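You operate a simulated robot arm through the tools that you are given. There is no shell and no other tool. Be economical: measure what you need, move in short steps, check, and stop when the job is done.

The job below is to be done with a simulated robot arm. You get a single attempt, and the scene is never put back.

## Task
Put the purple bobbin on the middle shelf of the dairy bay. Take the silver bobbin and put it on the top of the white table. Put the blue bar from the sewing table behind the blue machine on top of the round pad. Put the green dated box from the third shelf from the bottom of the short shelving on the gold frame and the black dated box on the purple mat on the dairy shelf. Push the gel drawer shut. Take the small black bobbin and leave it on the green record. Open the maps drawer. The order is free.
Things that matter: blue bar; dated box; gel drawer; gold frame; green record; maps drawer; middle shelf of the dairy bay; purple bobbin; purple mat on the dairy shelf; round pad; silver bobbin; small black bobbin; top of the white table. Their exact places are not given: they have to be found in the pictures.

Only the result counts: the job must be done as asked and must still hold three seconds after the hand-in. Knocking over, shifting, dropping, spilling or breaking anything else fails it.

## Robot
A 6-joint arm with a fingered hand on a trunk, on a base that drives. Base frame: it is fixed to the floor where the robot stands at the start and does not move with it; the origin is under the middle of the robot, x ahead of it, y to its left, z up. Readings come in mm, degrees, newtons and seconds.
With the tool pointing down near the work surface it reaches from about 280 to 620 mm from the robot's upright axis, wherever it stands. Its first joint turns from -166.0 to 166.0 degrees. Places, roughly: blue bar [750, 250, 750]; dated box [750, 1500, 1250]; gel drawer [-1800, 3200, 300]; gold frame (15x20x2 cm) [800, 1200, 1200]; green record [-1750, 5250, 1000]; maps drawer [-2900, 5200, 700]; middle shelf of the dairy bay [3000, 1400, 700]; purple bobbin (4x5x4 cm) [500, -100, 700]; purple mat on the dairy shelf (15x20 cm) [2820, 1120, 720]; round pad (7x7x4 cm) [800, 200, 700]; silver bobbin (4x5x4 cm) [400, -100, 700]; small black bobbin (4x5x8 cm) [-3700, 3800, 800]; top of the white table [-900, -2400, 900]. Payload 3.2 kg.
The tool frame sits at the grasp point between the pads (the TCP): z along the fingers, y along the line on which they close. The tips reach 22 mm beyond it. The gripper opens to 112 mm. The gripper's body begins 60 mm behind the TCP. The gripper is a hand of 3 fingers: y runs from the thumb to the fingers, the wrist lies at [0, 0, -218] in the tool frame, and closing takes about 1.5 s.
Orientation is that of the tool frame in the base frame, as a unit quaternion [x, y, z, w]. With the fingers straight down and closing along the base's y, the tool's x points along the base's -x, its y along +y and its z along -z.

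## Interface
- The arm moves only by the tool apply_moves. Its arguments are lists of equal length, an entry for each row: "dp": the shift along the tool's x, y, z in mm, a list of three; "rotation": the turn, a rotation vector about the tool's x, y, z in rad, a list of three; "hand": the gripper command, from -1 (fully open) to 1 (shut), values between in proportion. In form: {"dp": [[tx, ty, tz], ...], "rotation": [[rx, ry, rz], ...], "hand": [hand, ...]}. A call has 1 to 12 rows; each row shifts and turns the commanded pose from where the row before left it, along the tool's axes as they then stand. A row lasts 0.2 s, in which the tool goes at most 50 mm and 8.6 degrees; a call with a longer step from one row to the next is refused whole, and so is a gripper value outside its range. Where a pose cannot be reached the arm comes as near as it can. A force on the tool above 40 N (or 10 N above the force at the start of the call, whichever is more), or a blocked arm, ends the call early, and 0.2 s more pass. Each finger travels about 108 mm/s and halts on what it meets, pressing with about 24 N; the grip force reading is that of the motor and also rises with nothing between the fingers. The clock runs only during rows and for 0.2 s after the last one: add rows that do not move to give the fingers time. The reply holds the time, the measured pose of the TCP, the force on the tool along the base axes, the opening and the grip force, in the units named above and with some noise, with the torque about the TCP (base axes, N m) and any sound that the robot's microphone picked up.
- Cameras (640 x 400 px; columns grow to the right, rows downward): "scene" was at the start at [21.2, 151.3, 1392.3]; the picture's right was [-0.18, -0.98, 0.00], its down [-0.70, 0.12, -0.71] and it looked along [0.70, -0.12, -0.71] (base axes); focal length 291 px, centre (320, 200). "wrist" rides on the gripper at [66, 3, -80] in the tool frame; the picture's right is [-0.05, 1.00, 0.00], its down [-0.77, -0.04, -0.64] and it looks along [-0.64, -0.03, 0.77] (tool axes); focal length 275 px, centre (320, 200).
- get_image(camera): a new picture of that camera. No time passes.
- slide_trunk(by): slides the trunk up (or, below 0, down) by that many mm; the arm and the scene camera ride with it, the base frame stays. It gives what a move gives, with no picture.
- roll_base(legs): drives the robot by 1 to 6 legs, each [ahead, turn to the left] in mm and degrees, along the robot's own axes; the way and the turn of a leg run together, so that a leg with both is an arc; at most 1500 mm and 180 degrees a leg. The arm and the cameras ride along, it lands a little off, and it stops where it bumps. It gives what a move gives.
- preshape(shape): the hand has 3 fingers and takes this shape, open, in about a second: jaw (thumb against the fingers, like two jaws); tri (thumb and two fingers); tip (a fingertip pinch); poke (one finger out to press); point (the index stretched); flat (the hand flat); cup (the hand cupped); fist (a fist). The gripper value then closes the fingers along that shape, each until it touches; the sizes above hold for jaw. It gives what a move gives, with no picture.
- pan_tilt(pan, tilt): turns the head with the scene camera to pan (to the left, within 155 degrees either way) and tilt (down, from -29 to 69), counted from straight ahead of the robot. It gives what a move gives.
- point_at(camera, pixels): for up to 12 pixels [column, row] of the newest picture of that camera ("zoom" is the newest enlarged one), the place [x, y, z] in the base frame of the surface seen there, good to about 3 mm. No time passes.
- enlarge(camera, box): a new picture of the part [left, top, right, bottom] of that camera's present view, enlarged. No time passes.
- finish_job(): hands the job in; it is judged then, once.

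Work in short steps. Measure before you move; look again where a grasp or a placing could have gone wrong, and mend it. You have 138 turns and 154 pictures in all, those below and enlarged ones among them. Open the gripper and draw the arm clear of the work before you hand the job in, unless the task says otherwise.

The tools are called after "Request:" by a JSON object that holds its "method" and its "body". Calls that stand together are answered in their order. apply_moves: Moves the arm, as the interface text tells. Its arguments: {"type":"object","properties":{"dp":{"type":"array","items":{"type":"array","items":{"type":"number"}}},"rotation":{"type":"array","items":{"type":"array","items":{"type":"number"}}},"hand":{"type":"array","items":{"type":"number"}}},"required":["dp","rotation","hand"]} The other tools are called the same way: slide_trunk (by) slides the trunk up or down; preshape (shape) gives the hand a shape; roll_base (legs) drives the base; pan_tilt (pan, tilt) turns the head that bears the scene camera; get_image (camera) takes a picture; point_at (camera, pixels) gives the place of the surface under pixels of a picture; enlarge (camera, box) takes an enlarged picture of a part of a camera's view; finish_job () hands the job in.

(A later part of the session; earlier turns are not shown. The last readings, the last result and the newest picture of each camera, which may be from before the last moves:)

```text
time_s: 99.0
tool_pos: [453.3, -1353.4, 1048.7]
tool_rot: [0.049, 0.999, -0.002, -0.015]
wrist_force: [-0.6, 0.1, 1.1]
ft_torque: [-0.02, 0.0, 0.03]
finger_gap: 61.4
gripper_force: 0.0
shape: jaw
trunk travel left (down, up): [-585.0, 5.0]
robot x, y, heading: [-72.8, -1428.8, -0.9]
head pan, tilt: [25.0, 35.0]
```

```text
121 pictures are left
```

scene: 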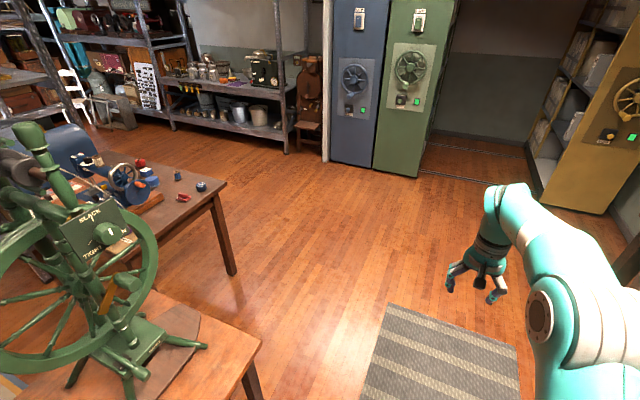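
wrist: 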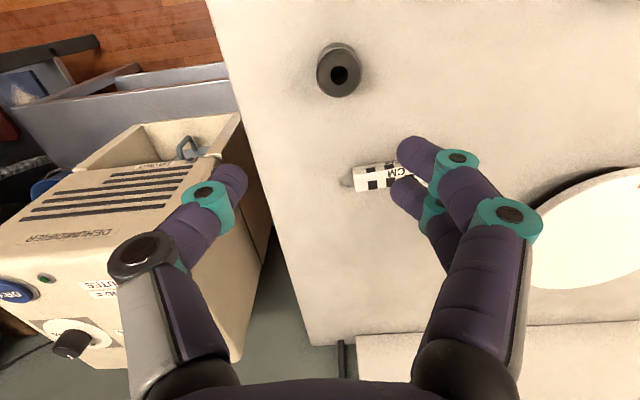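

East side is open. I measure platform corner (260,345), table corners and zoom on objects behind the machine.

Request:
{"method": "point_at", "body": {"camera": "scene", "pixels": [[258, 345], [215, 290], [232, 270], [226, 183], [170, 302], [285, 150], [376, 168], [440, 245], [130, 215]]}}

Request:
{"method": "enlarge", "body": {"camera": "scene", "box": [70, 130, 230, 230]}}

```text
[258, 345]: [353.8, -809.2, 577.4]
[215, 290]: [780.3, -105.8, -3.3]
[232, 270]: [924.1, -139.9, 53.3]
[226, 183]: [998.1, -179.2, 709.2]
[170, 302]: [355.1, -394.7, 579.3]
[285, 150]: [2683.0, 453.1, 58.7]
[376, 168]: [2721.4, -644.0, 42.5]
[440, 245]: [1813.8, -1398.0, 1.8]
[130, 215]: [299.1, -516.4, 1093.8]
```

```text
4.00 times, centred on (150, 180) of scene
```

zoom: 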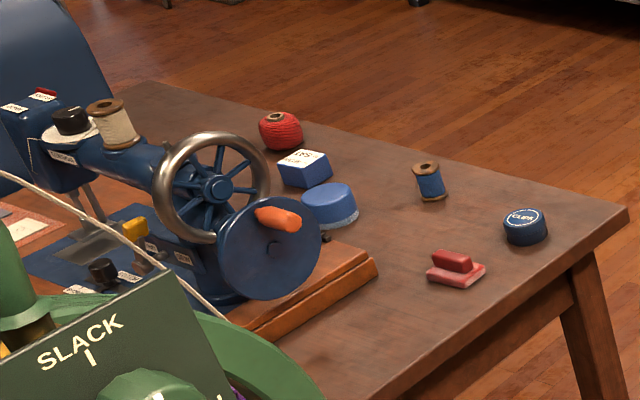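

The blue block with white face (zoom 305,168) is the bar and the blue round thing (330,205) the pad. I drive to (710,−540) facing +y for the purple bobbin.

Request:
{"method": "roll_base", "body": {"legs": [[785, 0], [0, 91], [880, 0]]}}

Request:
{"method": "pan_tilt", "body": {"pan": 10, "tilt": 50}}

Request:
{"method": "get_image", "body": {"camera": "scene"}}

Request:
{"method": "get_image", "body": {"camera": "wrist"}}

```text
time_s: 111.4
tool_pos: [642.2, -27.6, 1048.6]
tool_rot: [-0.676, 0.737, -0.011, -0.008]
wrist_force: [-0.2, -0.4, 0.6]
ft_torque: [-0.01, -0.04, -0.01]
finger_gap: 61.2
gripper_force: 0.0
shape: jaw
trunk travel left (down, up): [-585.0, 5.0]
robot x, y, heading: [722.3, -551.1, 89.7]
head pan, tilt: [25.0, 35.0]
```

```text
time_s: 112.1
tool_pos: [642.3, -28.4, 1049.5]
tool_rot: [-0.676, 0.737, -0.011, -0.009]
wrist_force: [-0.7, -0.7, 0.5]
ft_torque: [0.0, 0.0, 0.0]
finger_gap: 61.2
gripper_force: 0.1
shape: jaw
trunk travel left (down, up): [-585.0, 5.0]
robot x, y, heading: [720.2, -552.0, 90.0]
head pan, tilt: [10.0, 50.0]
```

```text
119 pictures are left
```

scene: 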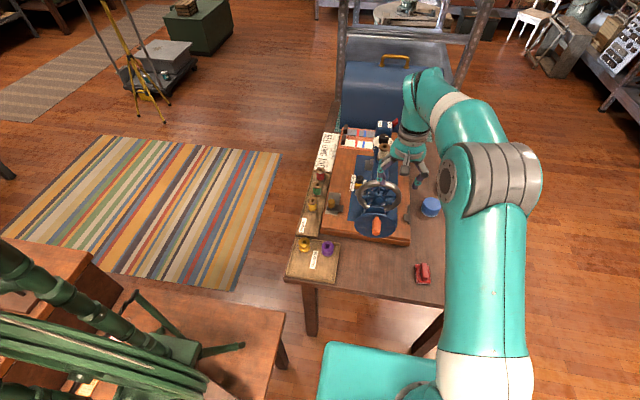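

```text
118 pictures are left
```

wrist: 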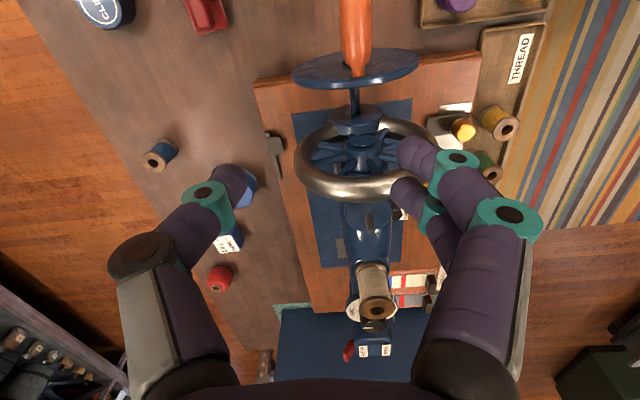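

Purple bobbin at scene (327,247). I shift the tool over it and lower the trunk, then look with the wrist camera.

Request:
{"method": "apply_moves", "body": {"dp": [[25, 40, 0], [25, 41, 0], [0, 41, 0], [0, 40, 0], [0, 0, 0]], "rotation": [[0, 0, 0], [0, 0, 0], [0, 0, 0], [0, 0, 0], [0, 0, 0]], "hand": [-0.1, -0.1, -0.1, -0.1, -0.1]}}

Request:
{"method": "slide_trunk", "body": {"by": -190}}

Request:
{"method": "get_image", "body": {"camera": "wrist"}}

```text
time_s: 113.3
tool_pos: [475.6, -63.5, 1049.3]
tool_rot: [-0.677, 0.736, -0.011, -0.009]
wrist_force: [-0.2, 0.1, -0.5]
ft_torque: [-0.03, 0.02, -0.01]
finger_gap: 61.0
gripper_force: 0.0
shape: jaw
trunk travel left (down, up): [-585.0, 5.0]
robot x, y, heading: [722.2, -551.3, 89.7]
head pan, tilt: [10.0, 50.0]
```

```text
time_s: 115.4
tool_pos: [475.7, -62.7, 859.7]
tool_rot: [-0.677, 0.736, -0.011, -0.008]
wrist_force: [0.5, -0.4, -1.0]
ft_torque: [0.01, -0.01, -0.02]
finger_gap: 61.3
gripper_force: 0.2
shape: jaw
trunk travel left (down, up): [-395.0, 195.0]
robot x, y, heading: [717.5, -551.8, 90.1]
head pan, tilt: [10.0, 50.0]
```

```text
117 pictures are left
```

wrist: 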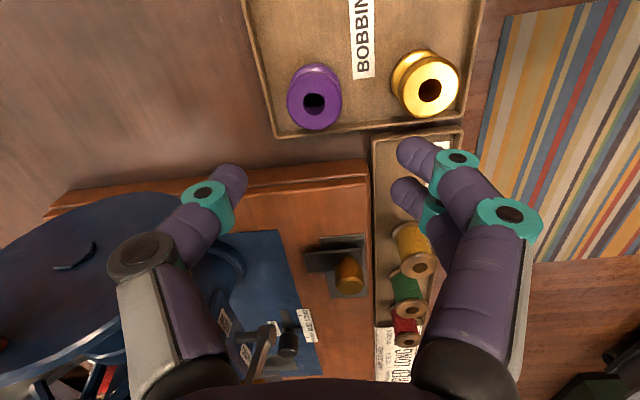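

Request:
{"method": "point_at", "body": {"camera": "wrist", "pixels": [[293, 103], [335, 103], [314, 122], [314, 88], [285, 128], [265, 80], [345, 130], [195, 215], [405, 85]]}}

```text
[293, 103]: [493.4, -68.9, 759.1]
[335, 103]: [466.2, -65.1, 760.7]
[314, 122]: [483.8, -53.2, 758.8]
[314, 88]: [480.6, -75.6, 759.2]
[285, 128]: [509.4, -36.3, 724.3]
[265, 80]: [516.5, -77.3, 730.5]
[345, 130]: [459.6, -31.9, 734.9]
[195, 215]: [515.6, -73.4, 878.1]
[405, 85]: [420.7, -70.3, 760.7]
```

Purple centre ≈ (480,−66). I centre, descend to z≈761, close and lift.

Request:
{"method": "apply_moves", "body": {"dp": [[2.6, -4.3, 0], [0, 0, 40], [0, 0, 35], [0, 0, 16], [0, 0, 8], [0, 0, 0], [0, 0, 0], [0, 0, 0], [0, 0, 0], [0, 0, 0], [0, 0, 0]], "rotation": [[0, 0, 0], [0, 0, 0], [0, 0, 0], [0, 0, 0], [0, 0, 0], [0, 0, 0], [0, 0, 0], [0, 0, 0], [0, 0, 0], [0, 0, 0], [0, 0, 0]], "hand": [-0.1, -0.1, -0.1, -0.1, -0.1, 0.3, 1, 1, 1, 1, 1]}}

Request:
{"method": "get_image", "body": {"camera": "wrist"}}

```text
time_s: 117.8
tool_pos: [480.9, -69.1, 761.0]
tool_rot: [-0.676, 0.737, -0.012, -0.008]
wrist_force: [0.4, -0.6, -0.4]
ft_torque: [0.02, -0.03, 0.0]
finger_gap: 19.7
gripper_force: 23.6
shape: jaw
trunk travel left (down, up): [-395.0, 195.0]
robot x, y, heading: [716.9, -553.8, 90.1]
head pan, tilt: [10.0, 50.0]
```

```text
116 pictures are left
```

wrist: 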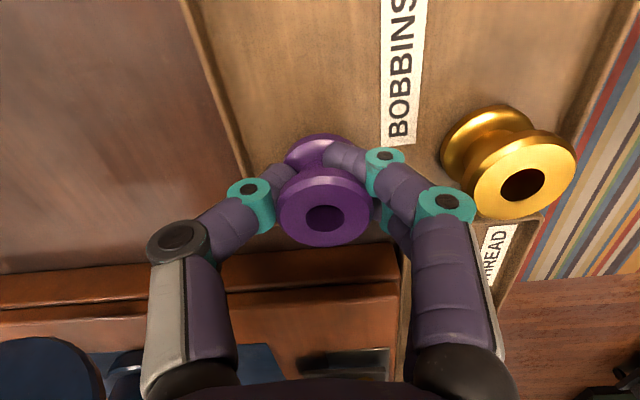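

Purple is gripped at the waist. I lift by trunk, then drive to the dairy bay: turn right, east 1000, north 1600.

Request:
{"method": "slide_trunk", "body": {"by": 190}}

Request:
{"method": "roll_base", "body": {"legs": [[-60, 0], [0, -90], [1050, 0], [0, 90], [1500, 0], [0, -60]]}}

Request:
{"method": "pan_tilt", "body": {"pan": 0, "tilt": 30}}

Request:
{"method": "get_image", "body": {"camera": "scene"}}

```text
time_s: 119.9
tool_pos: [480.0, -68.9, 949.1]
tool_rot: [-0.676, 0.737, -0.011, -0.009]
wrist_force: [0.6, 1.5, -0.9]
ft_torque: [0.03, 0.03, -0.03]
finger_gap: 19.9
gripper_force: 23.8
shape: jaw
trunk travel left (down, up): [-585.0, 5.0]
robot x, y, heading: [716.1, -553.9, 90.0]
head pan, tilt: [10.0, 50.0]
```

```text
time_s: 143.2
tool_pos: [2088.2, 1341.1, 950.1]
tool_rot: [-0.21, 0.978, -0.005, -0.013]
wrist_force: [-0.5, 0.1, -0.1]
ft_torque: [0.0, -0.03, 0.03]
finger_gap: 19.1
gripper_force: 23.7
shape: jaw
trunk travel left (down, up): [-585.0, 5.0]
robot x, y, heading: [1782.5, 899.4, 29.0]
head pan, tilt: [10.0, 50.0]
```

```text
time_s: 144.0
tool_pos: [2088.4, 1342.0, 949.8]
tool_rot: [-0.211, 0.977, -0.006, -0.013]
wrist_force: [-0.3, 0.0, -0.7]
ft_torque: [-0.02, 0.06, 0.04]
finger_gap: 19.4
gripper_force: 24.0
shape: jaw
trunk travel left (down, up): [-585.0, 5.0]
robot x, y, heading: [1782.3, 895.2, 29.3]
head pan, tilt: [0.0, 30.0]
```

```text
115 pictures are left
```

scene: 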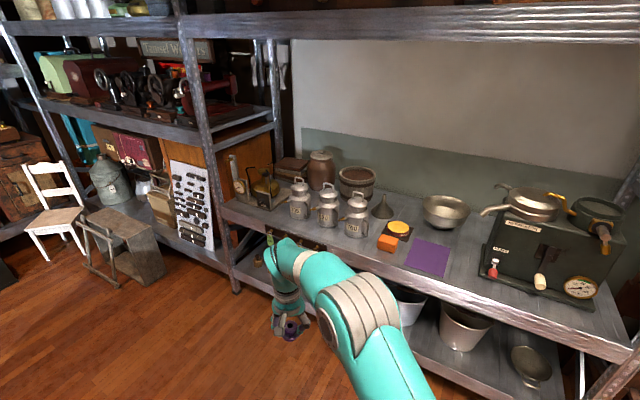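

The mat is at (430,257); free space to its right at (455,270) and left-front. I measure.

Request:
{"method": "point_at", "body": {"camera": "scene", "pixels": [[430, 257], [414, 240], [450, 247], [408, 266], [440, 278], [462, 290], [470, 260], [386, 243], [445, 210], [480, 305], [300, 240], [500, 40]]}}

Request:
{"method": "enlarge", "body": {"camera": "scene", "box": [360, 180, 520, 310]}}

```text
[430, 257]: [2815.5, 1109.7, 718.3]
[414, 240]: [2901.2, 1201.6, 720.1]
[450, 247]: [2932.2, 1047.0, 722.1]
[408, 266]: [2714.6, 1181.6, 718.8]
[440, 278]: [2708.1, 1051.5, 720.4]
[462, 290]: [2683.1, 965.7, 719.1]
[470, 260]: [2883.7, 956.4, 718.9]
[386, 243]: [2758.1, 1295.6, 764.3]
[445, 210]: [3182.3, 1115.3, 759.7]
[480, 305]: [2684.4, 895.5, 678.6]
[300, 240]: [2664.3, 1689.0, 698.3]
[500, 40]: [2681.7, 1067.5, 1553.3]
```

```text
3.08 times, centred on (440, 245) of scene
```

zoom: 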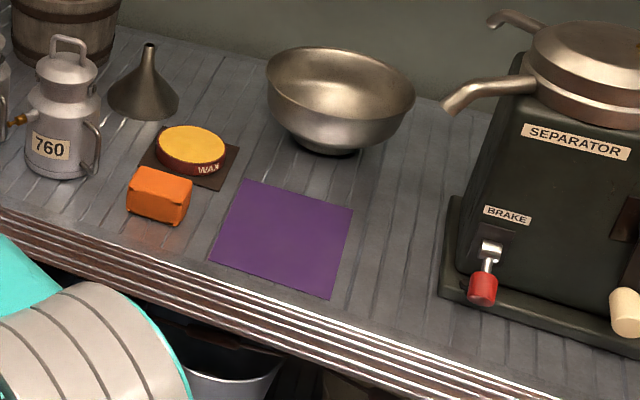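

Target spot: (2790,985,719), between mat and separator. I reposition to y=743 heading 0, then advance straight.

Request:
{"method": "roll_base", "body": {"legs": [[0, -75.3], [211, 0], [0, 46], [372, 0]]}}

Request:
{"method": "pan_tilt", "body": {"pan": 15, "tilt": 50}}

Request:
{"method": "get_image", "body": {"camera": "scene"}}

```text
time_s: 153.0
tool_pos: [2785.1, 975.8, 948.8]
tool_rot: [0.045, 0.999, -0.002, -0.015]
wrist_force: [0.6, 0.0, -0.4]
ft_torque: [-0.02, 0.03, 0.04]
finger_gap: 18.6
gripper_force: 24.3
shape: jaw
trunk travel left (down, up): [-585.0, 5.0]
robot x, y, heading: [2300.0, 739.8, -0.4]
head pan, tilt: [0.0, 30.0]
```

```text
time_s: 153.8
tool_pos: [2783.9, 976.3, 949.3]
tool_rot: [0.045, 0.999, -0.002, -0.015]
wrist_force: [-1.1, 0.0, -0.1]
ft_torque: [-0.01, -0.01, -0.01]
finger_gap: 18.7
gripper_force: 24.0
shape: jaw
trunk travel left (down, up): [-585.0, 5.0]
robot x, y, heading: [2298.9, 740.9, -0.3]
head pan, tilt: [15.0, 50.0]
```

```text
113 pictures are left
```

scene: 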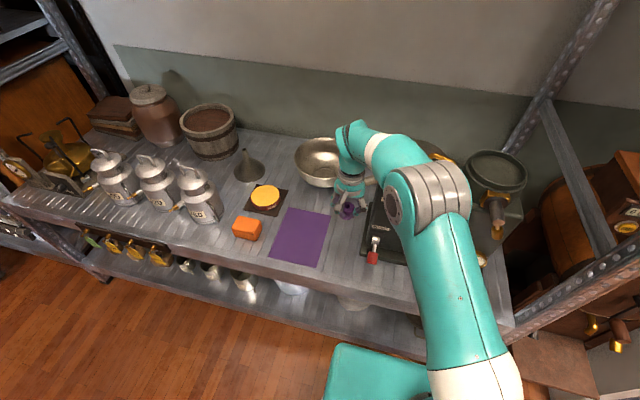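

Tool at (2784,976). I check clearance with the wrist camera and separator edge before lowering.

Request:
{"method": "get_image", "body": {"camera": "wrist"}}

Request:
{"method": "point_at", "body": {"camera": "scene", "pixels": [[362, 240], [355, 250], [372, 260], [375, 235], [330, 250], [325, 215]]}}

```text
112 pictures are left
```

wrist: 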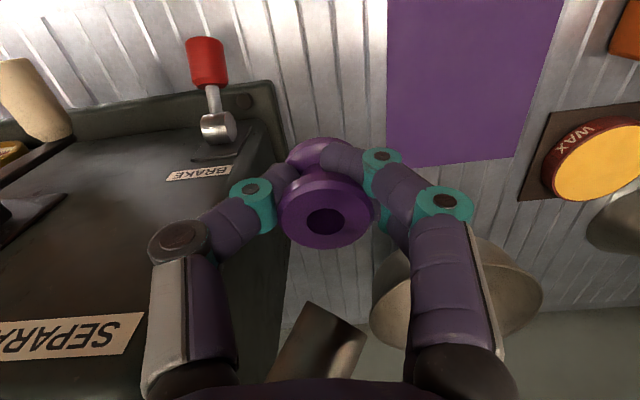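

```text
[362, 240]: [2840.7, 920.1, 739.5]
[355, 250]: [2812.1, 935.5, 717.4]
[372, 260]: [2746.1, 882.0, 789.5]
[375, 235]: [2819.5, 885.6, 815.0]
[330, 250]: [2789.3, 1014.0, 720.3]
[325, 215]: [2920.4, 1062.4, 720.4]
```

Separator base edge is at y≈922; I shift 25 mm toward the mat and 35 mm toward the front, then lower.

Request:
{"method": "apply_moves", "body": {"dp": [[35, 26, 0], [0, 0, 0]], "rotation": [[0, 0, 0], [0, 0, 0]], "hand": [1, 1]}}

Request:
{"method": "slide_trunk", "body": {"by": -185}}

Request:
{"method": "apply_moves", "body": {"dp": [[0, 0, 3], [0, 0, 2], [0, 0, 2], [0, 0, 0]], "rotation": [[0, 0, 0], [0, 0, 0], [0, 0, 0], [0, 0, 0]], "hand": [1, 1, 1, 1]}}

Request:
{"method": "enlarge", "body": {"camera": "wrist", "box": [200, 80, 440, 260]}}

```text
time_s: 154.4
tool_pos: [2752.0, 1005.2, 950.9]
tool_rot: [0.046, 0.999, -0.002, -0.014]
wrist_force: [0.3, 0.5, 0.0]
ft_torque: [-0.01, 0.0, -0.01]
finger_gap: 19.1
gripper_force: 24.1
shape: jaw
trunk travel left (down, up): [-585.0, 5.0]
robot x, y, heading: [2298.2, 742.6, -0.3]
head pan, tilt: [15.0, 50.0]
```

```text
time_s: 156.5
tool_pos: [2753.2, 1005.8, 766.2]
tool_rot: [0.046, 0.999, -0.002, -0.014]
wrist_force: [0.7, 0.0, 0.1]
ft_torque: [0.0, 0.0, 0.02]
finger_gap: 19.0
gripper_force: 23.9
shape: jaw
trunk travel left (down, up): [-400.0, 190.0]
robot x, y, heading: [2296.8, 739.3, -0.4]
head pan, tilt: [15.0, 50.0]
```

```text
time_s: 157.5
tool_pos: [2752.2, 1005.9, 760.4]
tool_rot: [0.046, 0.999, -0.002, -0.013]
wrist_force: [0.3, 0.5, 0.0]
ft_torque: [0.03, 0.0, 0.04]
finger_gap: 18.7
gripper_force: 24.2
shape: jaw
trunk travel left (down, up): [-400.0, 190.0]
robot x, y, heading: [2299.3, 740.4, -0.0]
head pan, tilt: [15.0, 50.0]
```

```text
2.22 times, centred on (320, 170) of wrist
```

zoom: 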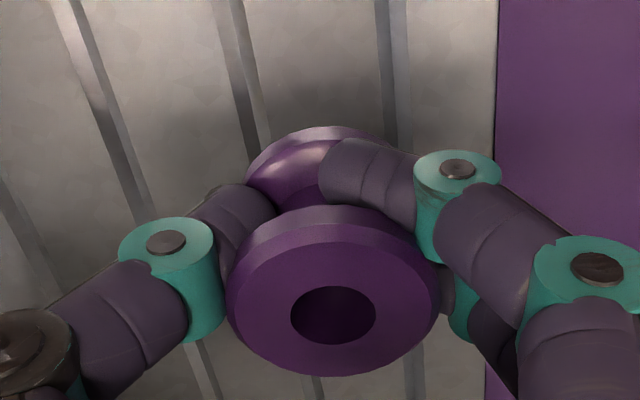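

I continue down in 2 mm steps until contact.

Request:
{"method": "apply_moves", "body": {"dp": [[0, 0, 2], [0, 0, 2], [0, 0, 2], [0, 0, 1], [0, 0, 1], [0, 0, 0]], "rotation": [[0, 0, 0], [0, 0, 0], [0, 0, 0], [0, 0, 0], [0, 0, 0], [0, 0, 0]], "hand": [1, 1, 1, 1, 1, 1]}}

```text
time_s: 158.9
tool_pos: [2752.6, 1004.8, 751.0]
tool_rot: [0.047, 0.999, -0.002, -0.014]
wrist_force: [-0.2, -1.0, 0.0]
ft_torque: [0.0, 0.04, -0.04]
finger_gap: 18.7
gripper_force: 23.9
shape: jaw
trunk travel left (down, up): [-400.0, 190.0]
robot x, y, heading: [2300.7, 741.8, -0.3]
head pan, tilt: [15.0, 50.0]
```

Request:
{"method": "apply_moves", "body": {"dp": [[0, 0, 1], [0, 0, 1], [0, 0, 1], [0, 0, 0]], "rotation": [[0, 0, 0], [0, 0, 0], [0, 0, 0], [0, 0, 0]], "hand": [1, 1, 1, 1]}}

```text
time_s: 159.9
tool_pos: [2751.8, 1003.7, 748.8]
tool_rot: [0.045, 0.999, -0.001, -0.013]
wrist_force: [-2.5, 0.2, 10.4]
ft_torque: [0.06, -0.21, 0.03]
finger_gap: 18.8
gripper_force: 24.2
shape: jaw
trunk travel left (down, up): [-400.0, 190.0]
robot x, y, heading: [2298.5, 740.6, -0.5]
head pan, tilt: [15.0, 50.0]
```

Contact (10 N). I ease 1 mm, release, and rise.

Request:
{"method": "apply_moves", "body": {"dp": [[0, 0, -1], [0, 0, 0], [0, 0, 0], [0, 0, 0], [0, 0, -15], [0, 0, -40], [0, 0, -50], [0, 0, -50], [0, 0, 0]], "rotation": [[0, 0, 0], [0, 0, 0], [0, 0, 0], [0, 0, 0], [0, 0, 0], [0, 0, 0], [0, 0, 0], [0, 0, 0], [0, 0, 0]], "hand": [1, 0.4, 0.1, 0.1, 0.1, 0.1, 0.1, 0.1, 0.1]}}

Request:
{"method": "get_image", "body": {"camera": "wrist"}}

Request:
{"method": "pan_tilt", "body": {"pan": 155, "tilt": 20}}

Request:
{"method": "get_image", "body": {"camera": "scene"}}

```text
time_s: 161.9
tool_pos: [2758.2, 1006.5, 904.3]
tool_rot: [0.045, 0.999, -0.001, -0.014]
wrist_force: [0.1, -0.1, 0.1]
ft_torque: [0.02, 0.01, -0.02]
finger_gap: 49.6
gripper_force: 0.1
shape: jaw
trunk travel left (down, up): [-400.0, 190.0]
robot x, y, heading: [2295.7, 737.7, -0.4]
head pan, tilt: [15.0, 50.0]
```

```text
110 pictures are left
```

wrist: 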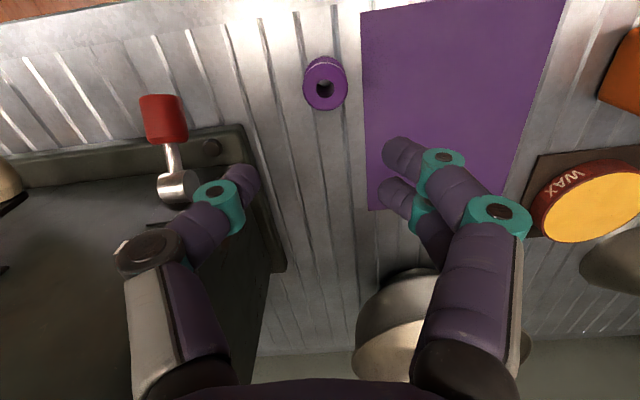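

```text
time_s: 164.1
tool_pos: [2757.2, 1005.8, 906.2]
tool_rot: [0.046, 0.999, -0.002, -0.014]
wrist_force: [0.1, 0.0, 0.1]
ft_torque: [-0.04, 0.01, -0.03]
finger_gap: 49.9
gripper_force: 0.1
shape: jaw
trunk travel left (down, up): [-400.0, 190.0]
robot x, y, heading: [2298.5, 739.4, -0.1]
head pan, tilt: [154.7, 20.0]
```

```text
109 pictures are left
```

scene: 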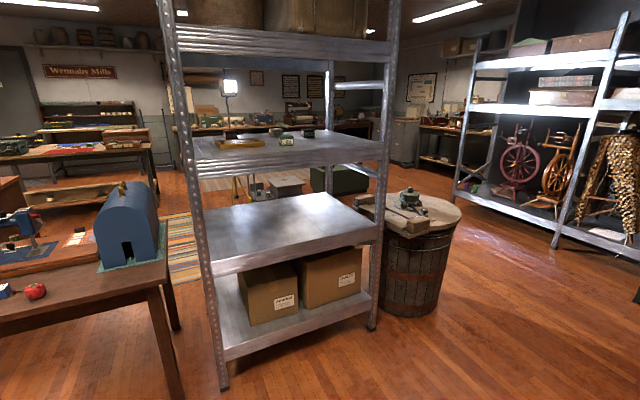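

Purple is placed beside the mat. Next the blue bar: I drive to the far side of the sewing table, (1350,250) facing −x.

Request:
{"method": "slide_trunk", "body": {"by": 150}}

Request:
{"method": "roll_base", "body": {"legs": [[-300, 0], [0, -143], [800, 0], [0, -37]]}}

Request:
{"method": "pan_tilt", "body": {"pan": 0, "tilt": 55}}

Request:
{"method": "get_image", "body": {"camera": "scene"}}

```text
time_s: 165.9
tool_pos: [2757.3, 1006.1, 1053.5]
tool_rot: [0.045, 0.999, -0.001, -0.014]
wrist_force: [-0.2, 0.3, 0.5]
ft_torque: [0.0, 0.0, -0.01]
finger_gap: 49.9
gripper_force: 0.0
shape: jaw
trunk travel left (down, up): [-550.0, 40.0]
robot x, y, heading: [2300.7, 742.9, -0.5]
head pan, tilt: [154.7, 20.0]
```

```text
time_s: 179.5
tool_pos: [881.0, 22.2, 1054.7]
tool_rot: [0.998, -0.056, 0.014, -0.002]
wrist_force: [-0.2, -0.2, 0.5]
ft_torque: [-0.01, 0.02, -0.01]
finger_gap: 49.9
gripper_force: 0.1
shape: jaw
trunk travel left (down, up): [-550.0, 40.0]
robot x, y, heading: [1346.9, 276.4, 178.5]
head pan, tilt: [154.7, 20.0]
```

```text
time_s: 181.9
tool_pos: [882.2, 22.0, 1053.9]
tool_rot: [0.998, -0.056, 0.015, -0.002]
wrist_force: [0.5, -0.1, -0.4]
ft_torque: [0.06, 0.02, 0.0]
finger_gap: 49.6
gripper_force: 0.0
shape: jaw
trunk travel left (down, up): [-550.0, 40.0]
robot x, y, heading: [1340.4, 278.0, 178.4]
head pan, tilt: [0.0, 55.0]
```

```text
108 pictures are left
```

scene: 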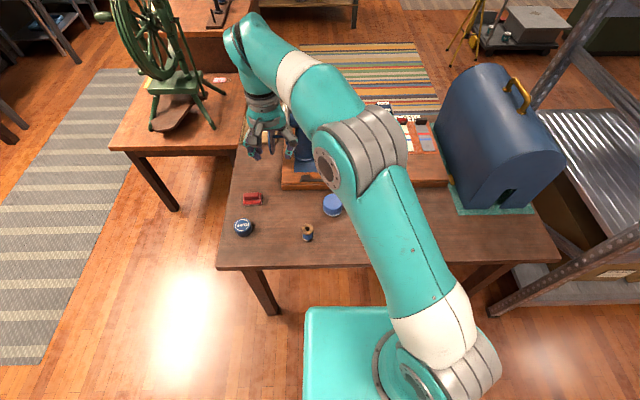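

The arm hides the bar. I move the tool +255 mm in y over it and look with the wrist camera.

Request:
{"method": "apply_moves", "body": {"dp": [[-6, -45, 0], [-6, -45, 0], [-6, -45, 0], [-6, -45, 0], [-4, -45, 0], [0, -28, 0], [0, 0, 0]], "rotation": [[0, 0, 0], [0, 0, 0], [0, 0, 0], [0, 0, 0], [0, 0, 0], [0, 0, 0], [0, 0, 0]], "hand": [-0.2, -0.2, -0.2, -0.2, -0.2, -0.2, -0.2]}}

Request:
{"method": "get_image", "body": {"camera": "wrist"}}

Request:
{"method": "get_image", "body": {"camera": "scene"}}

```text
time_s: 183.5
tool_pos: [881.8, 277.8, 1055.5]
tool_rot: [0.998, -0.056, 0.014, -0.002]
wrist_force: [-0.4, -0.1, 0.6]
ft_torque: [-0.01, 0.01, 0.02]
finger_gap: 66.6
gripper_force: 0.0
shape: jaw
trunk travel left (down, up): [-550.0, 40.0]
robot x, y, heading: [1340.7, 279.1, 178.5]
head pan, tilt: [0.0, 55.0]
```

```text
107 pictures are left
```

wrist: 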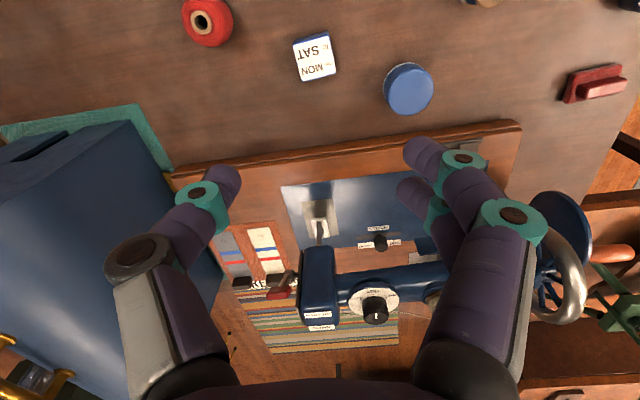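

```text
106 pictures are left
```

scene: 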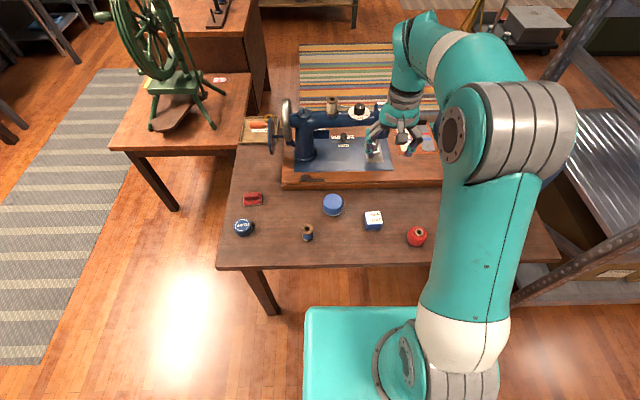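

The block at wrist (315,57) and pad at (408,88). I zoom and measure both.

Request:
{"method": "enlarge", "body": {"camera": "wrist", "box": [260, 10, 460, 135]}}

Request:
{"method": "point_at", "body": {"camera": "wrist", "pixels": [[294, 44], [327, 33], [336, 73], [302, 80], [315, 57], [288, 60], [408, 90], [386, 90], [432, 90], [408, 70], [408, 110], [360, 60]]}}

Request:
{"method": "enlarge", "body": {"camera": "scene", "box": [300, 180, 440, 260]}}

```text
3.20 times, centred on (360, 72) of wrist
```

zoom: 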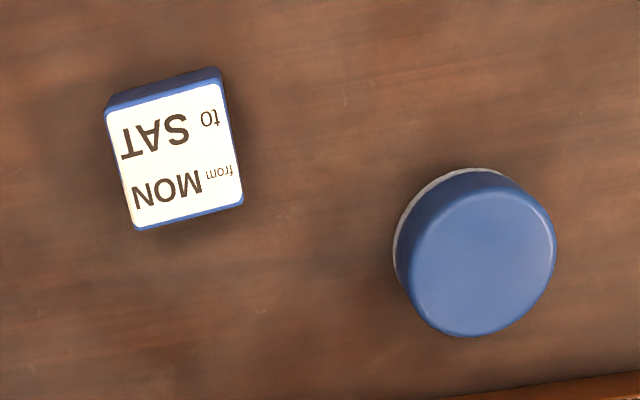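

```text
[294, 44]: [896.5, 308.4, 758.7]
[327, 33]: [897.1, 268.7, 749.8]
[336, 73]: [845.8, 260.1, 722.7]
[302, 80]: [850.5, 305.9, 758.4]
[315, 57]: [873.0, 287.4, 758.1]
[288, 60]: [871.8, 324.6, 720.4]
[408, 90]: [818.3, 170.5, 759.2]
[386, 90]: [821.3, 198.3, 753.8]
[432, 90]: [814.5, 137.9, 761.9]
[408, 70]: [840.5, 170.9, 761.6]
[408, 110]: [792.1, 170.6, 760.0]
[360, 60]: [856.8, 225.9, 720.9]
```

```text
4.57 times, centred on (370, 220) of scene
```

zoom: 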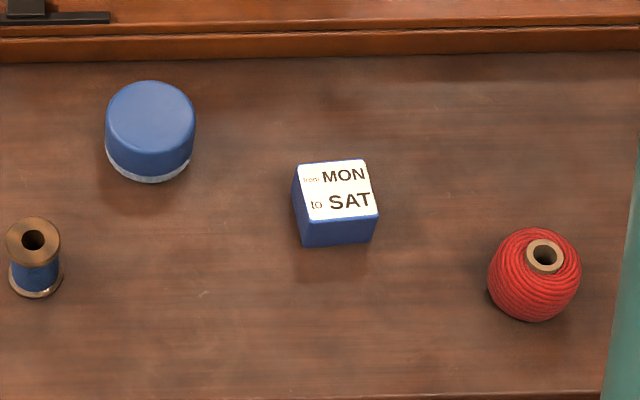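

Block centre ≈ (873,286), top 758; pad centre ≈ (817,168), top ≈761. I align the tool with the block and lower the trunk.

Request:
{"method": "apply_moves", "body": {"dp": [[0, 0, 0], [0, 0, 0], [-8.4, -8.7, 0], [0, 0, 0]], "rotation": [[0, -0.028, -0.08], [0, 0, -0.08], [0, 0, 0], [0, 0, 0]], "hand": [-0.3, -0.3, -0.3, -0.3]}}

Request:
{"method": "slide_trunk", "body": {"by": -220}}

Request:
{"method": "get_image", "body": {"camera": "wrist"}}

```text
time_s: 184.5
tool_pos: [873.0, 284.0, 1055.9]
tool_rot: [1.0, 0.025, 0.001, -0.003]
wrist_force: [-0.1, 0.1, -0.1]
ft_torque: [-0.02, -0.01, 0.01]
finger_gap: 72.2
gripper_force: 0.1
shape: jaw
trunk travel left (down, up): [-550.0, 40.0]
robot x, y, heading: [1345.4, 278.8, 178.2]
head pan, tilt: [0.0, 55.0]
```

```text
time_s: 186.8
tool_pos: [872.7, 284.7, 834.4]
tool_rot: [1.0, 0.024, 0.001, -0.001]
wrist_force: [-0.5, 0.8, 0.1]
ft_torque: [0.03, 0.05, 0.01]
finger_gap: 72.5
gripper_force: 0.1
shape: jaw
trunk travel left (down, up): [-330.0, 260.0]
robot x, y, heading: [1345.7, 274.6, 178.3]
head pan, tilt: [0.0, 55.0]
```

```text
103 pictures are left
```

wrist: 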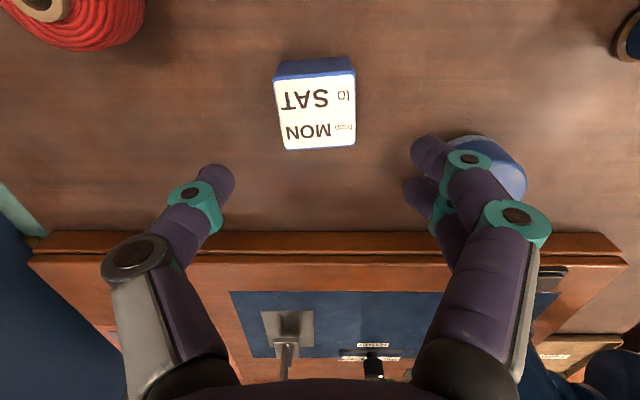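

Request:
{"method": "point_at", "body": {"camera": "wrist", "pixels": [[278, 88], [352, 76], [353, 142], [286, 146], [316, 110], [297, 112], [340, 112]]}}

```text
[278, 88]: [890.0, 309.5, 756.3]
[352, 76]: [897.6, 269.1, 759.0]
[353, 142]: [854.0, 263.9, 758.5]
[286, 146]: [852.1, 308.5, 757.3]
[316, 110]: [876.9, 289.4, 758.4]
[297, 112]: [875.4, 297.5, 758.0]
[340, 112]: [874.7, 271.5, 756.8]
```

Centre (875,288), 44 mm wide. I descend, grip and lift.

Request:
{"method": "apply_moves", "body": {"dp": [[2, -3, 0], [0, 0, 40], [0, 0, 30], [0, 0, 17], [0, 0, 0], [0, 0, 0], [0, 0, 0], [0, 0, 0], [0, 0, 0], [0, 0, -30], [0, 0, -50], [0, 0, 0]], "rotation": [[0, 0, 0], [0, 0, 0], [0, 0, 0], [0, 0, 0], [0, 0, 0], [0, 0, 0], [0, 0, 0], [0, 0, 0], [0, 0, 0], [0, 0, 0], [0, 0, 0], [0, 0, 0]], "hand": [-0.3, -0.3, -0.3, -0.3, 0, 0.5, 1, 1, 1, 1, 1, 1]}}

Request:
{"method": "get_image", "body": {"camera": "wrist"}}

```text
time_s: 189.4
tool_pos: [874.8, 287.1, 826.6]
tool_rot: [1.0, 0.025, 0.001, -0.001]
wrist_force: [-0.7, -0.6, 0.9]
ft_torque: [-0.02, 0.02, 0.0]
finger_gap: 40.7
gripper_force: 24.0
shape: jaw
trunk travel left (down, up): [-330.0, 260.0]
robot x, y, heading: [1341.5, 276.1, 178.3]
head pan, tilt: [0.0, 55.0]
```

```text
102 pictures are left
```

wrist: 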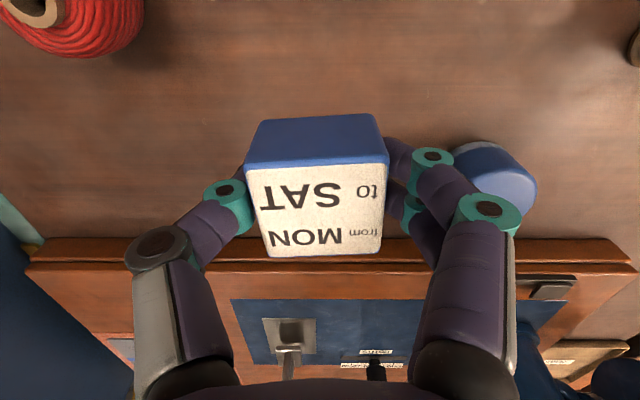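

Held. I move over the pad at (817,168) and check.

Request:
{"method": "apply_moves", "body": {"dp": [[-32, 40, 0], [-32, 40, 0], [0, 36, 0], [0, 0, 0]], "rotation": [[0, 0, 0], [0, 0, 0], [0, 0, 0], [0, 0, 0]], "hand": [1, 1, 1, 1]}}

Request:
{"method": "get_image", "body": {"camera": "wrist"}}

Request:
{"method": "enlarge", "body": {"camera": "scene", "box": [260, 140, 420, 240]}}

```text
refused: row 1 steps farther than a row can; nothing moved
```

```text
101 pictures are left
```

wrist: 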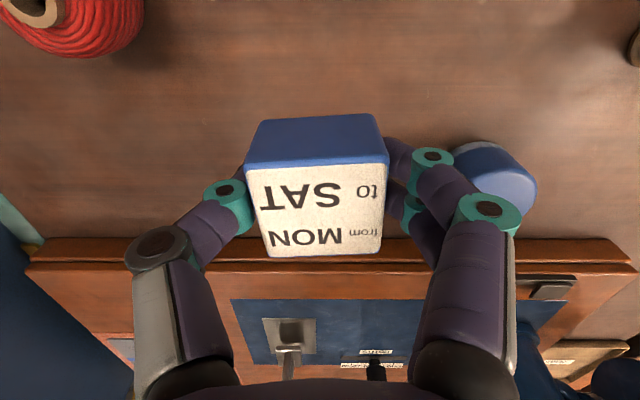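

```text
4.00 times, centred on (340, 190) of scene
```

zoom: 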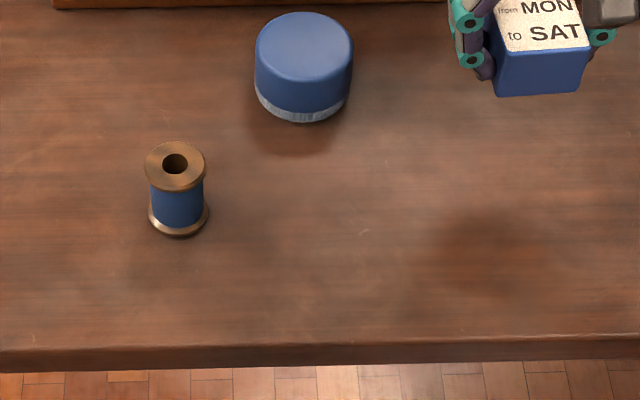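

Step too large; smaller steps. I also measure the pad top once more from this zoom.

Request:
{"method": "point_at", "body": {"camera": "zoom", "pixels": [[304, 47], [258, 50], [350, 50], [304, 15], [304, 78]]}}

Request:
{"method": "apply_moves", "body": {"dp": [[-16, 29, 0], [-16, 29, 0], [-16, 29, 0], [-16, 29, 0], [0, 0, 0]], "rotation": [[0, 0, 0], [0, 0, 0], [0, 0, 0], [0, 0, 0], [0, 0, 0]], "hand": [1, 1, 1, 1, 1]}}

Request:
{"method": "enlarge", "body": {"camera": "scene", "box": [260, 140, 420, 240]}}

Request:
{"method": "get_image", "body": {"camera": "wrist"}}

```text
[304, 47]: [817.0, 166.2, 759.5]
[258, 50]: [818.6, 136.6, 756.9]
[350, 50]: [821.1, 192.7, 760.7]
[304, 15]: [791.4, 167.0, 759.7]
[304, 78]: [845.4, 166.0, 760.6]
```

```text
time_s: 190.6
tool_pos: [817.6, 168.0, 827.4]
tool_rot: [1.0, 0.025, 0.001, -0.002]
wrist_force: [-0.6, -0.4, -0.9]
ft_torque: [-0.01, 0.0, -0.01]
finger_gap: 40.6
gripper_force: 23.7
shape: jaw
trunk travel left (down, up): [-330.0, 260.0]
robot x, y, heading: [1343.8, 277.1, 178.5]
head pan, tilt: [0.0, 55.0]
```

```text
4.00 times, centred on (340, 190) of scene
```

zoom: 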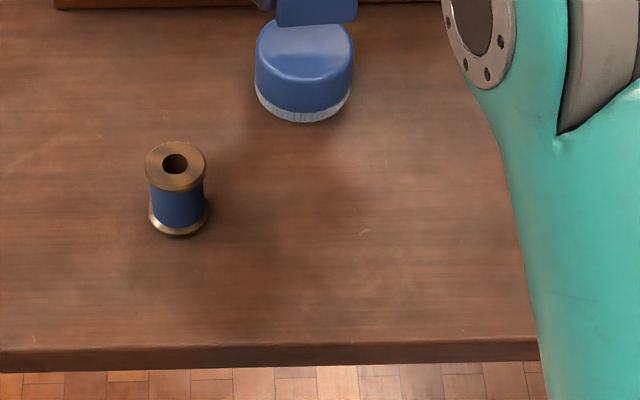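

```text
98 pictures are left
```

wrist: 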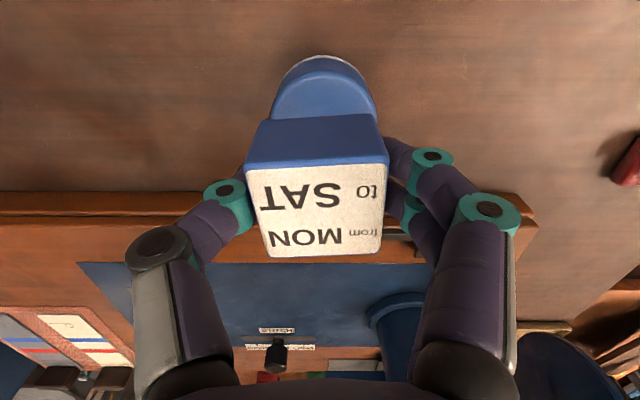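

Aligned. I lower toward contact (expected TCP z≈787).

Request:
{"method": "apply_moves", "body": {"dp": [[0, 2, 25], [0, 0, 10], [0, 0, 2], [0, 0, 2], [0, 0, 1], [0, 0, 0]], "rotation": [[0, 0, 0], [0, 0, 0], [0, 0, 0], [0, 0, 0], [0, 0, 0], [0, 0, 0]], "hand": [1, 1, 1, 1, 1, 1]}}

```text
time_s: 192.0
tool_pos: [816.1, 166.8, 786.8]
tool_rot: [1.0, 0.024, 0.0, -0.002]
wrist_force: [-0.1, 0.6, 1.5]
ft_torque: [-0.03, 0.01, 0.0]
finger_gap: 40.7
gripper_force: 23.6
shape: jaw
trunk travel left (down, up): [-330.0, 260.0]
robot x, y, heading: [1344.9, 277.0, 177.9]
head pan, tilt: [0.0, 55.0]
```

Request:
{"method": "apply_moves", "body": {"dp": [[0, 0, 1], [0, 0, 1], [0, 0, 0]], "rotation": [[0, 0, 0], [0, 0, 0], [0, 0, 0]], "hand": [1, 1, 1]}}

Request:
{"method": "enlarge", "body": {"camera": "scene", "box": [260, 140, 420, 240]}}

```text
time_s: 192.8
tool_pos: [817.2, 166.6, 787.5]
tool_rot: [1.0, 0.025, -0.002, -0.002]
wrist_force: [-1.6, 0.4, 11.9]
ft_torque: [-0.01, 0.02, -0.01]
finger_gap: 40.7
gripper_force: 24.3
shape: jaw
trunk travel left (down, up): [-330.0, 260.0]
robot x, y, heading: [1347.9, 279.0, 178.6]
head pan, tilt: [0.0, 55.0]
```

```text
4.00 times, centred on (340, 190) of scene
```

zoom: 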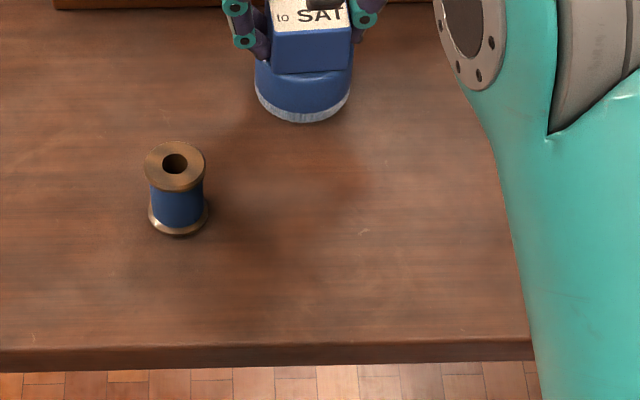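

Contact on the pad. I release and rise.

Request:
{"method": "apply_moves", "body": {"dp": [[0, 0, -1], [0, 0, 0], [0, 0, 0], [0, 0, 0], [0, 0, -15], [0, 0, -40], [0, 0, -50], [0, 0, -50], [0, 0, 0]], "rotation": [[0, 0, 0], [0, 0, 0], [0, 0, 0], [0, 0, 0], [0, 0, 0], [0, 0, 0], [0, 0, 0], [0, 0, 0], [0, 0, 0]], "hand": [1, 0.1, -0.3, -0.3, -0.3, -0.3, -0.3, -0.3, -0.3]}}

Request:
{"method": "get_image", "body": {"camera": "wrist"}}

Request:
{"method": "slide_trunk", "body": {"by": 255}}

Request:
{"method": "pan_tilt", "body": {"pan": -80, "tilt": 25}}

Request:
{"method": "get_image", "body": {"camera": "scene"}}

```text
time_s: 194.8
tool_pos: [816.1, 165.8, 916.3]
tool_rot: [1.0, 0.024, 0.0, -0.001]
wrist_force: [-0.2, -0.6, 0.8]
ft_torque: [-0.01, 0.02, -0.01]
finger_gap: 72.7
gripper_force: 0.1
shape: jaw
out of reach, approached as far as the arm can: row 8
trunk travel left (down, up): [-330.0, 260.0]
robot x, y, heading: [1343.6, 277.4, 178.5]
head pan, tilt: [0.0, 55.0]
```

```text
96 pictures are left
```

wrist: 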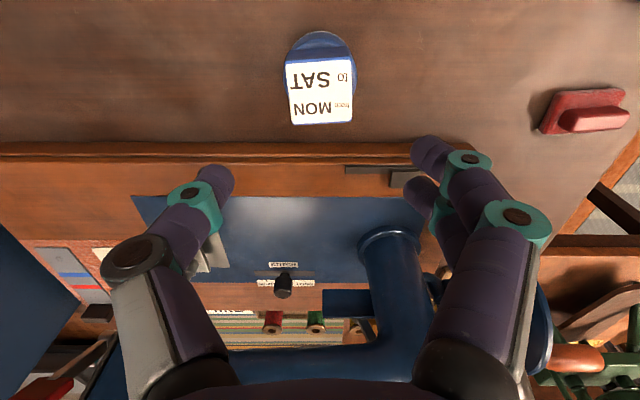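

```text
time_s: 197.4
tool_pos: [816.6, 166.2, 1171.0]
tool_rot: [1.0, 0.024, 0.0, -0.002]
wrist_force: [-0.2, 0.2, 0.8]
ft_torque: [0.0, 0.0, -0.03]
finger_gap: 72.3
gripper_force: 0.0
shape: jaw
trunk travel left (down, up): [-585.0, 5.0]
robot x, y, heading: [1345.3, 279.8, 178.4]
head pan, tilt: [0.0, 55.0]
```

```text
time_s: 199.0
tool_pos: [816.9, 166.3, 1171.7]
tool_rot: [1.0, 0.025, 0.0, -0.001]
wrist_force: [0.1, -0.2, 0.2]
ft_torque: [-0.02, 0.0, -0.01]
finger_gap: 72.5
gripper_force: 0.1
shape: jaw
trunk travel left (down, up): [-585.0, 5.0]
robot x, y, heading: [1347.0, 280.3, 178.6]
head pan, tilt: [-80.0, 25.0]
```

```text
95 pictures are left
```

scene: 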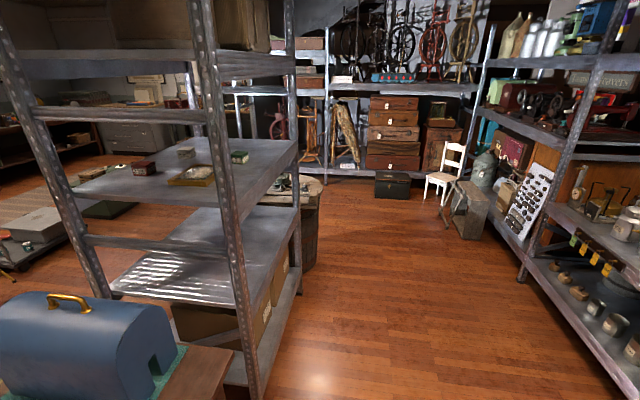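

Bar is on the pad. On the short shelving I see boxes at (143,168), (185,152), (240,157) and the gold frame (192,175). Zoom and measure.

Request:
{"method": "enlarge", "body": {"camera": "scene", "box": [90, 110, 310, 230]}}

Request:
{"method": "point_at", "body": {"camera": "scene", "pixels": [[143, 168], [185, 152], [240, 157], [192, 175], [262, 165], [215, 190], [290, 145], [225, 80], [240, 60], [255, 380], [298, 290], [112, 280]]}}

```text
2.91 times, centred on (200, 170) of scene
```

zoom: 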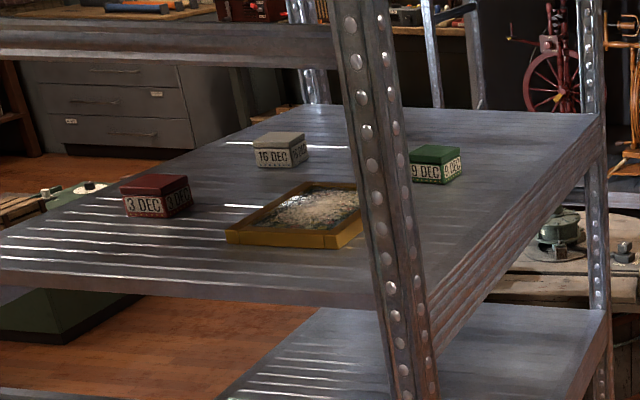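

```text
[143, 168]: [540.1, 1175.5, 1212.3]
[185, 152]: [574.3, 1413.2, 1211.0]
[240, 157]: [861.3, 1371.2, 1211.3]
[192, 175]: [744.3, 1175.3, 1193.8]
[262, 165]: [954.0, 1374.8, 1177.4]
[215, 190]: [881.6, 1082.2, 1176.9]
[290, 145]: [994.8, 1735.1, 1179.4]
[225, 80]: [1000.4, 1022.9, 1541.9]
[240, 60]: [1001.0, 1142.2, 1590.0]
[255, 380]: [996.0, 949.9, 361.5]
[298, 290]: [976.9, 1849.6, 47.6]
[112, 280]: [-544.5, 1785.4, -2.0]
```

Boxes visible: 3 DEC (maroon), 16 DEC (white), 9 DEC (green); the black one may be hidden by the post. I drive to (1646,1370) facing the shelving and look.

Request:
{"method": "roll_base", "body": {"legs": [[-300, 0], [0, -88.5], [1090, 0], [0, 90]]}}

Request:
{"method": "pan_tilt", "body": {"pan": 8, "tilt": 25}}

Request:
{"method": "get_image", "body": {"camera": "scene"}}

```text
time_s: 213.8
tool_pos: [1121.1, 1224.0, 1171.5]
tool_rot: [0.999, 0.036, 0.0, -0.002]
wrist_force: [0.8, 0.0, 0.3]
ft_torque: [-0.01, 0.0, 0.0]
finger_gap: 72.4
gripper_force: 0.1
shape: jaw
trunk travel left (down, up): [-585.0, 5.0]
robot x, y, heading: [1646.5, 1351.5, 180.0]
head pan, tilt: [-80.0, 25.0]
```

```text
time_s: 215.4
tool_pos: [1121.2, 1224.8, 1171.1]
tool_rot: [0.999, 0.037, 0.0, -0.001]
wrist_force: [-0.2, 0.5, 0.2]
ft_torque: [0.0, 0.01, 0.01]
finger_gap: 72.6
gripper_force: 0.0
shape: jaw
trunk travel left (down, up): [-585.0, 5.0]
robot x, y, heading: [1647.8, 1348.7, 179.9]
head pan, tilt: [8.0, 25.0]
```

```text
93 pictures are left
```

scene: 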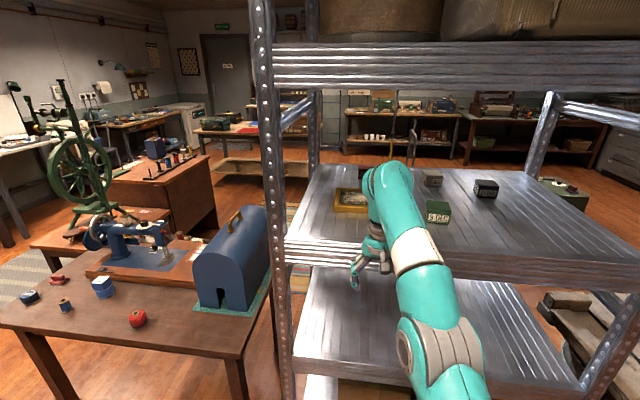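

Black box at (485,188), green at (437,211), frame (350,200). Zoom and measure.

Request:
{"method": "enlarge", "body": {"camera": "scene", "box": [320, 150, 520, 270]}}

Request:
{"method": "point_at", "body": {"camera": "scene", "pixels": [[437, 203], [427, 203], [448, 205], [438, 217], [485, 182], [476, 182], [497, 184], [486, 193], [340, 192], [365, 210], [335, 212], [350, 200]]}}

```text
3.20 times, centred on (420, 210) of scene
```

zoom: 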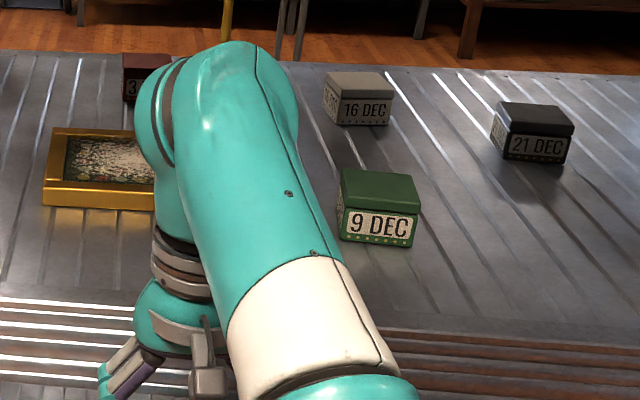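

```text
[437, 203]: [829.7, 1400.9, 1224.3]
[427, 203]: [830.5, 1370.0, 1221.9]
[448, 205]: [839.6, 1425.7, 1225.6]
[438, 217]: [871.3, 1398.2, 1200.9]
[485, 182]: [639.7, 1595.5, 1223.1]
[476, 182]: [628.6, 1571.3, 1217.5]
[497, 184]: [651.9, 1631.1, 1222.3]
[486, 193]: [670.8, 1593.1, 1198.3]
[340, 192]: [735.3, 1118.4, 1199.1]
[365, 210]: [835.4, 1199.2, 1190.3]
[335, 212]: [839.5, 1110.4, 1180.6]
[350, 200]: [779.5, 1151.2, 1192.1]
```

Green ≈ (848,1398), top 1224; black ≈ (645,1595). Tool-down won't fit well, so I tilt the hand 45° forward and move it to y=1398, z≈1265, still outside the shelf.

Request:
{"method": "apply_moves", "body": {"dp": [[0, 0, 0], [0, 0, 0], [0, 0, 0], [0, 0, 0], [0, 0, 0], [0, 0, 0], [-18, -35, -8.4], [-18, -35, -8.4], [-18, -35, -8.4], [-18, -35, -8.4], [-18, -35, -8.4], [0, 0, 0]], "rotation": [[0, -0.131, 0], [0, -0.131, 0], [0, -0.131, 0], [0, -0.131, 0], [0, -0.131, 0], [0, -0.131, 0], [0, 0, 0], [0, 0, 0], [0, 0, 0], [0, 0, 0], [0, 0, 0], [0, 0, 0]], "hand": [-0.5, -0.5, -0.5, -0.5, -0.5, -0.5, -0.5, -0.5, -0.5, -0.5, -0.5, -0.5]}}

Request:
{"method": "get_image", "body": {"camera": "wrist"}}

Request:
{"method": "get_image", "body": {"camera": "scene"}}

```text
time_s: 218.0
tool_pos: [1066.2, 1395.8, 1268.9]
tool_rot: [0.933, 0.043, -0.358, 0.003]
wrist_force: [-0.3, -1.5, -0.5]
ft_torque: [0.02, -0.01, -0.01]
finger_gap: 83.6
gripper_force: 0.1
shape: jaw
out of reach, approached as far as the arm can: row 1
trunk travel left (down, up): [-585.0, 5.0]
robot x, y, heading: [1647.2, 1351.6, 179.8]
head pan, tilt: [8.0, 25.0]
```

```text
91 pictures are left
```

wrist: 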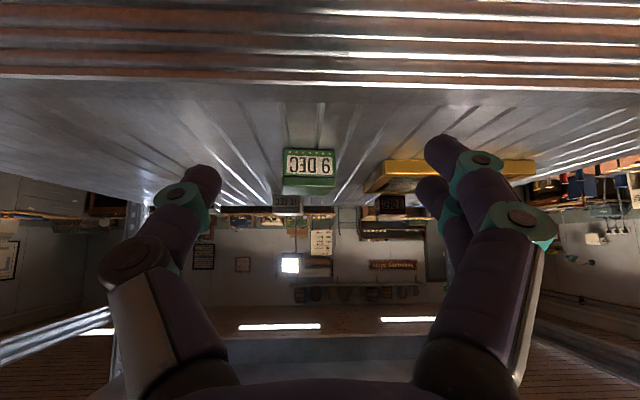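

```text
90 pictures are left
```

scene: 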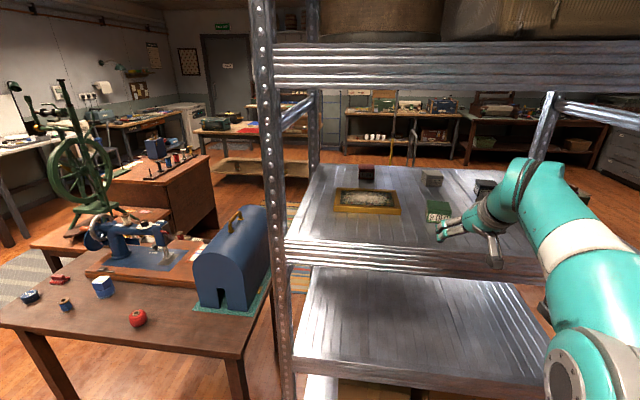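

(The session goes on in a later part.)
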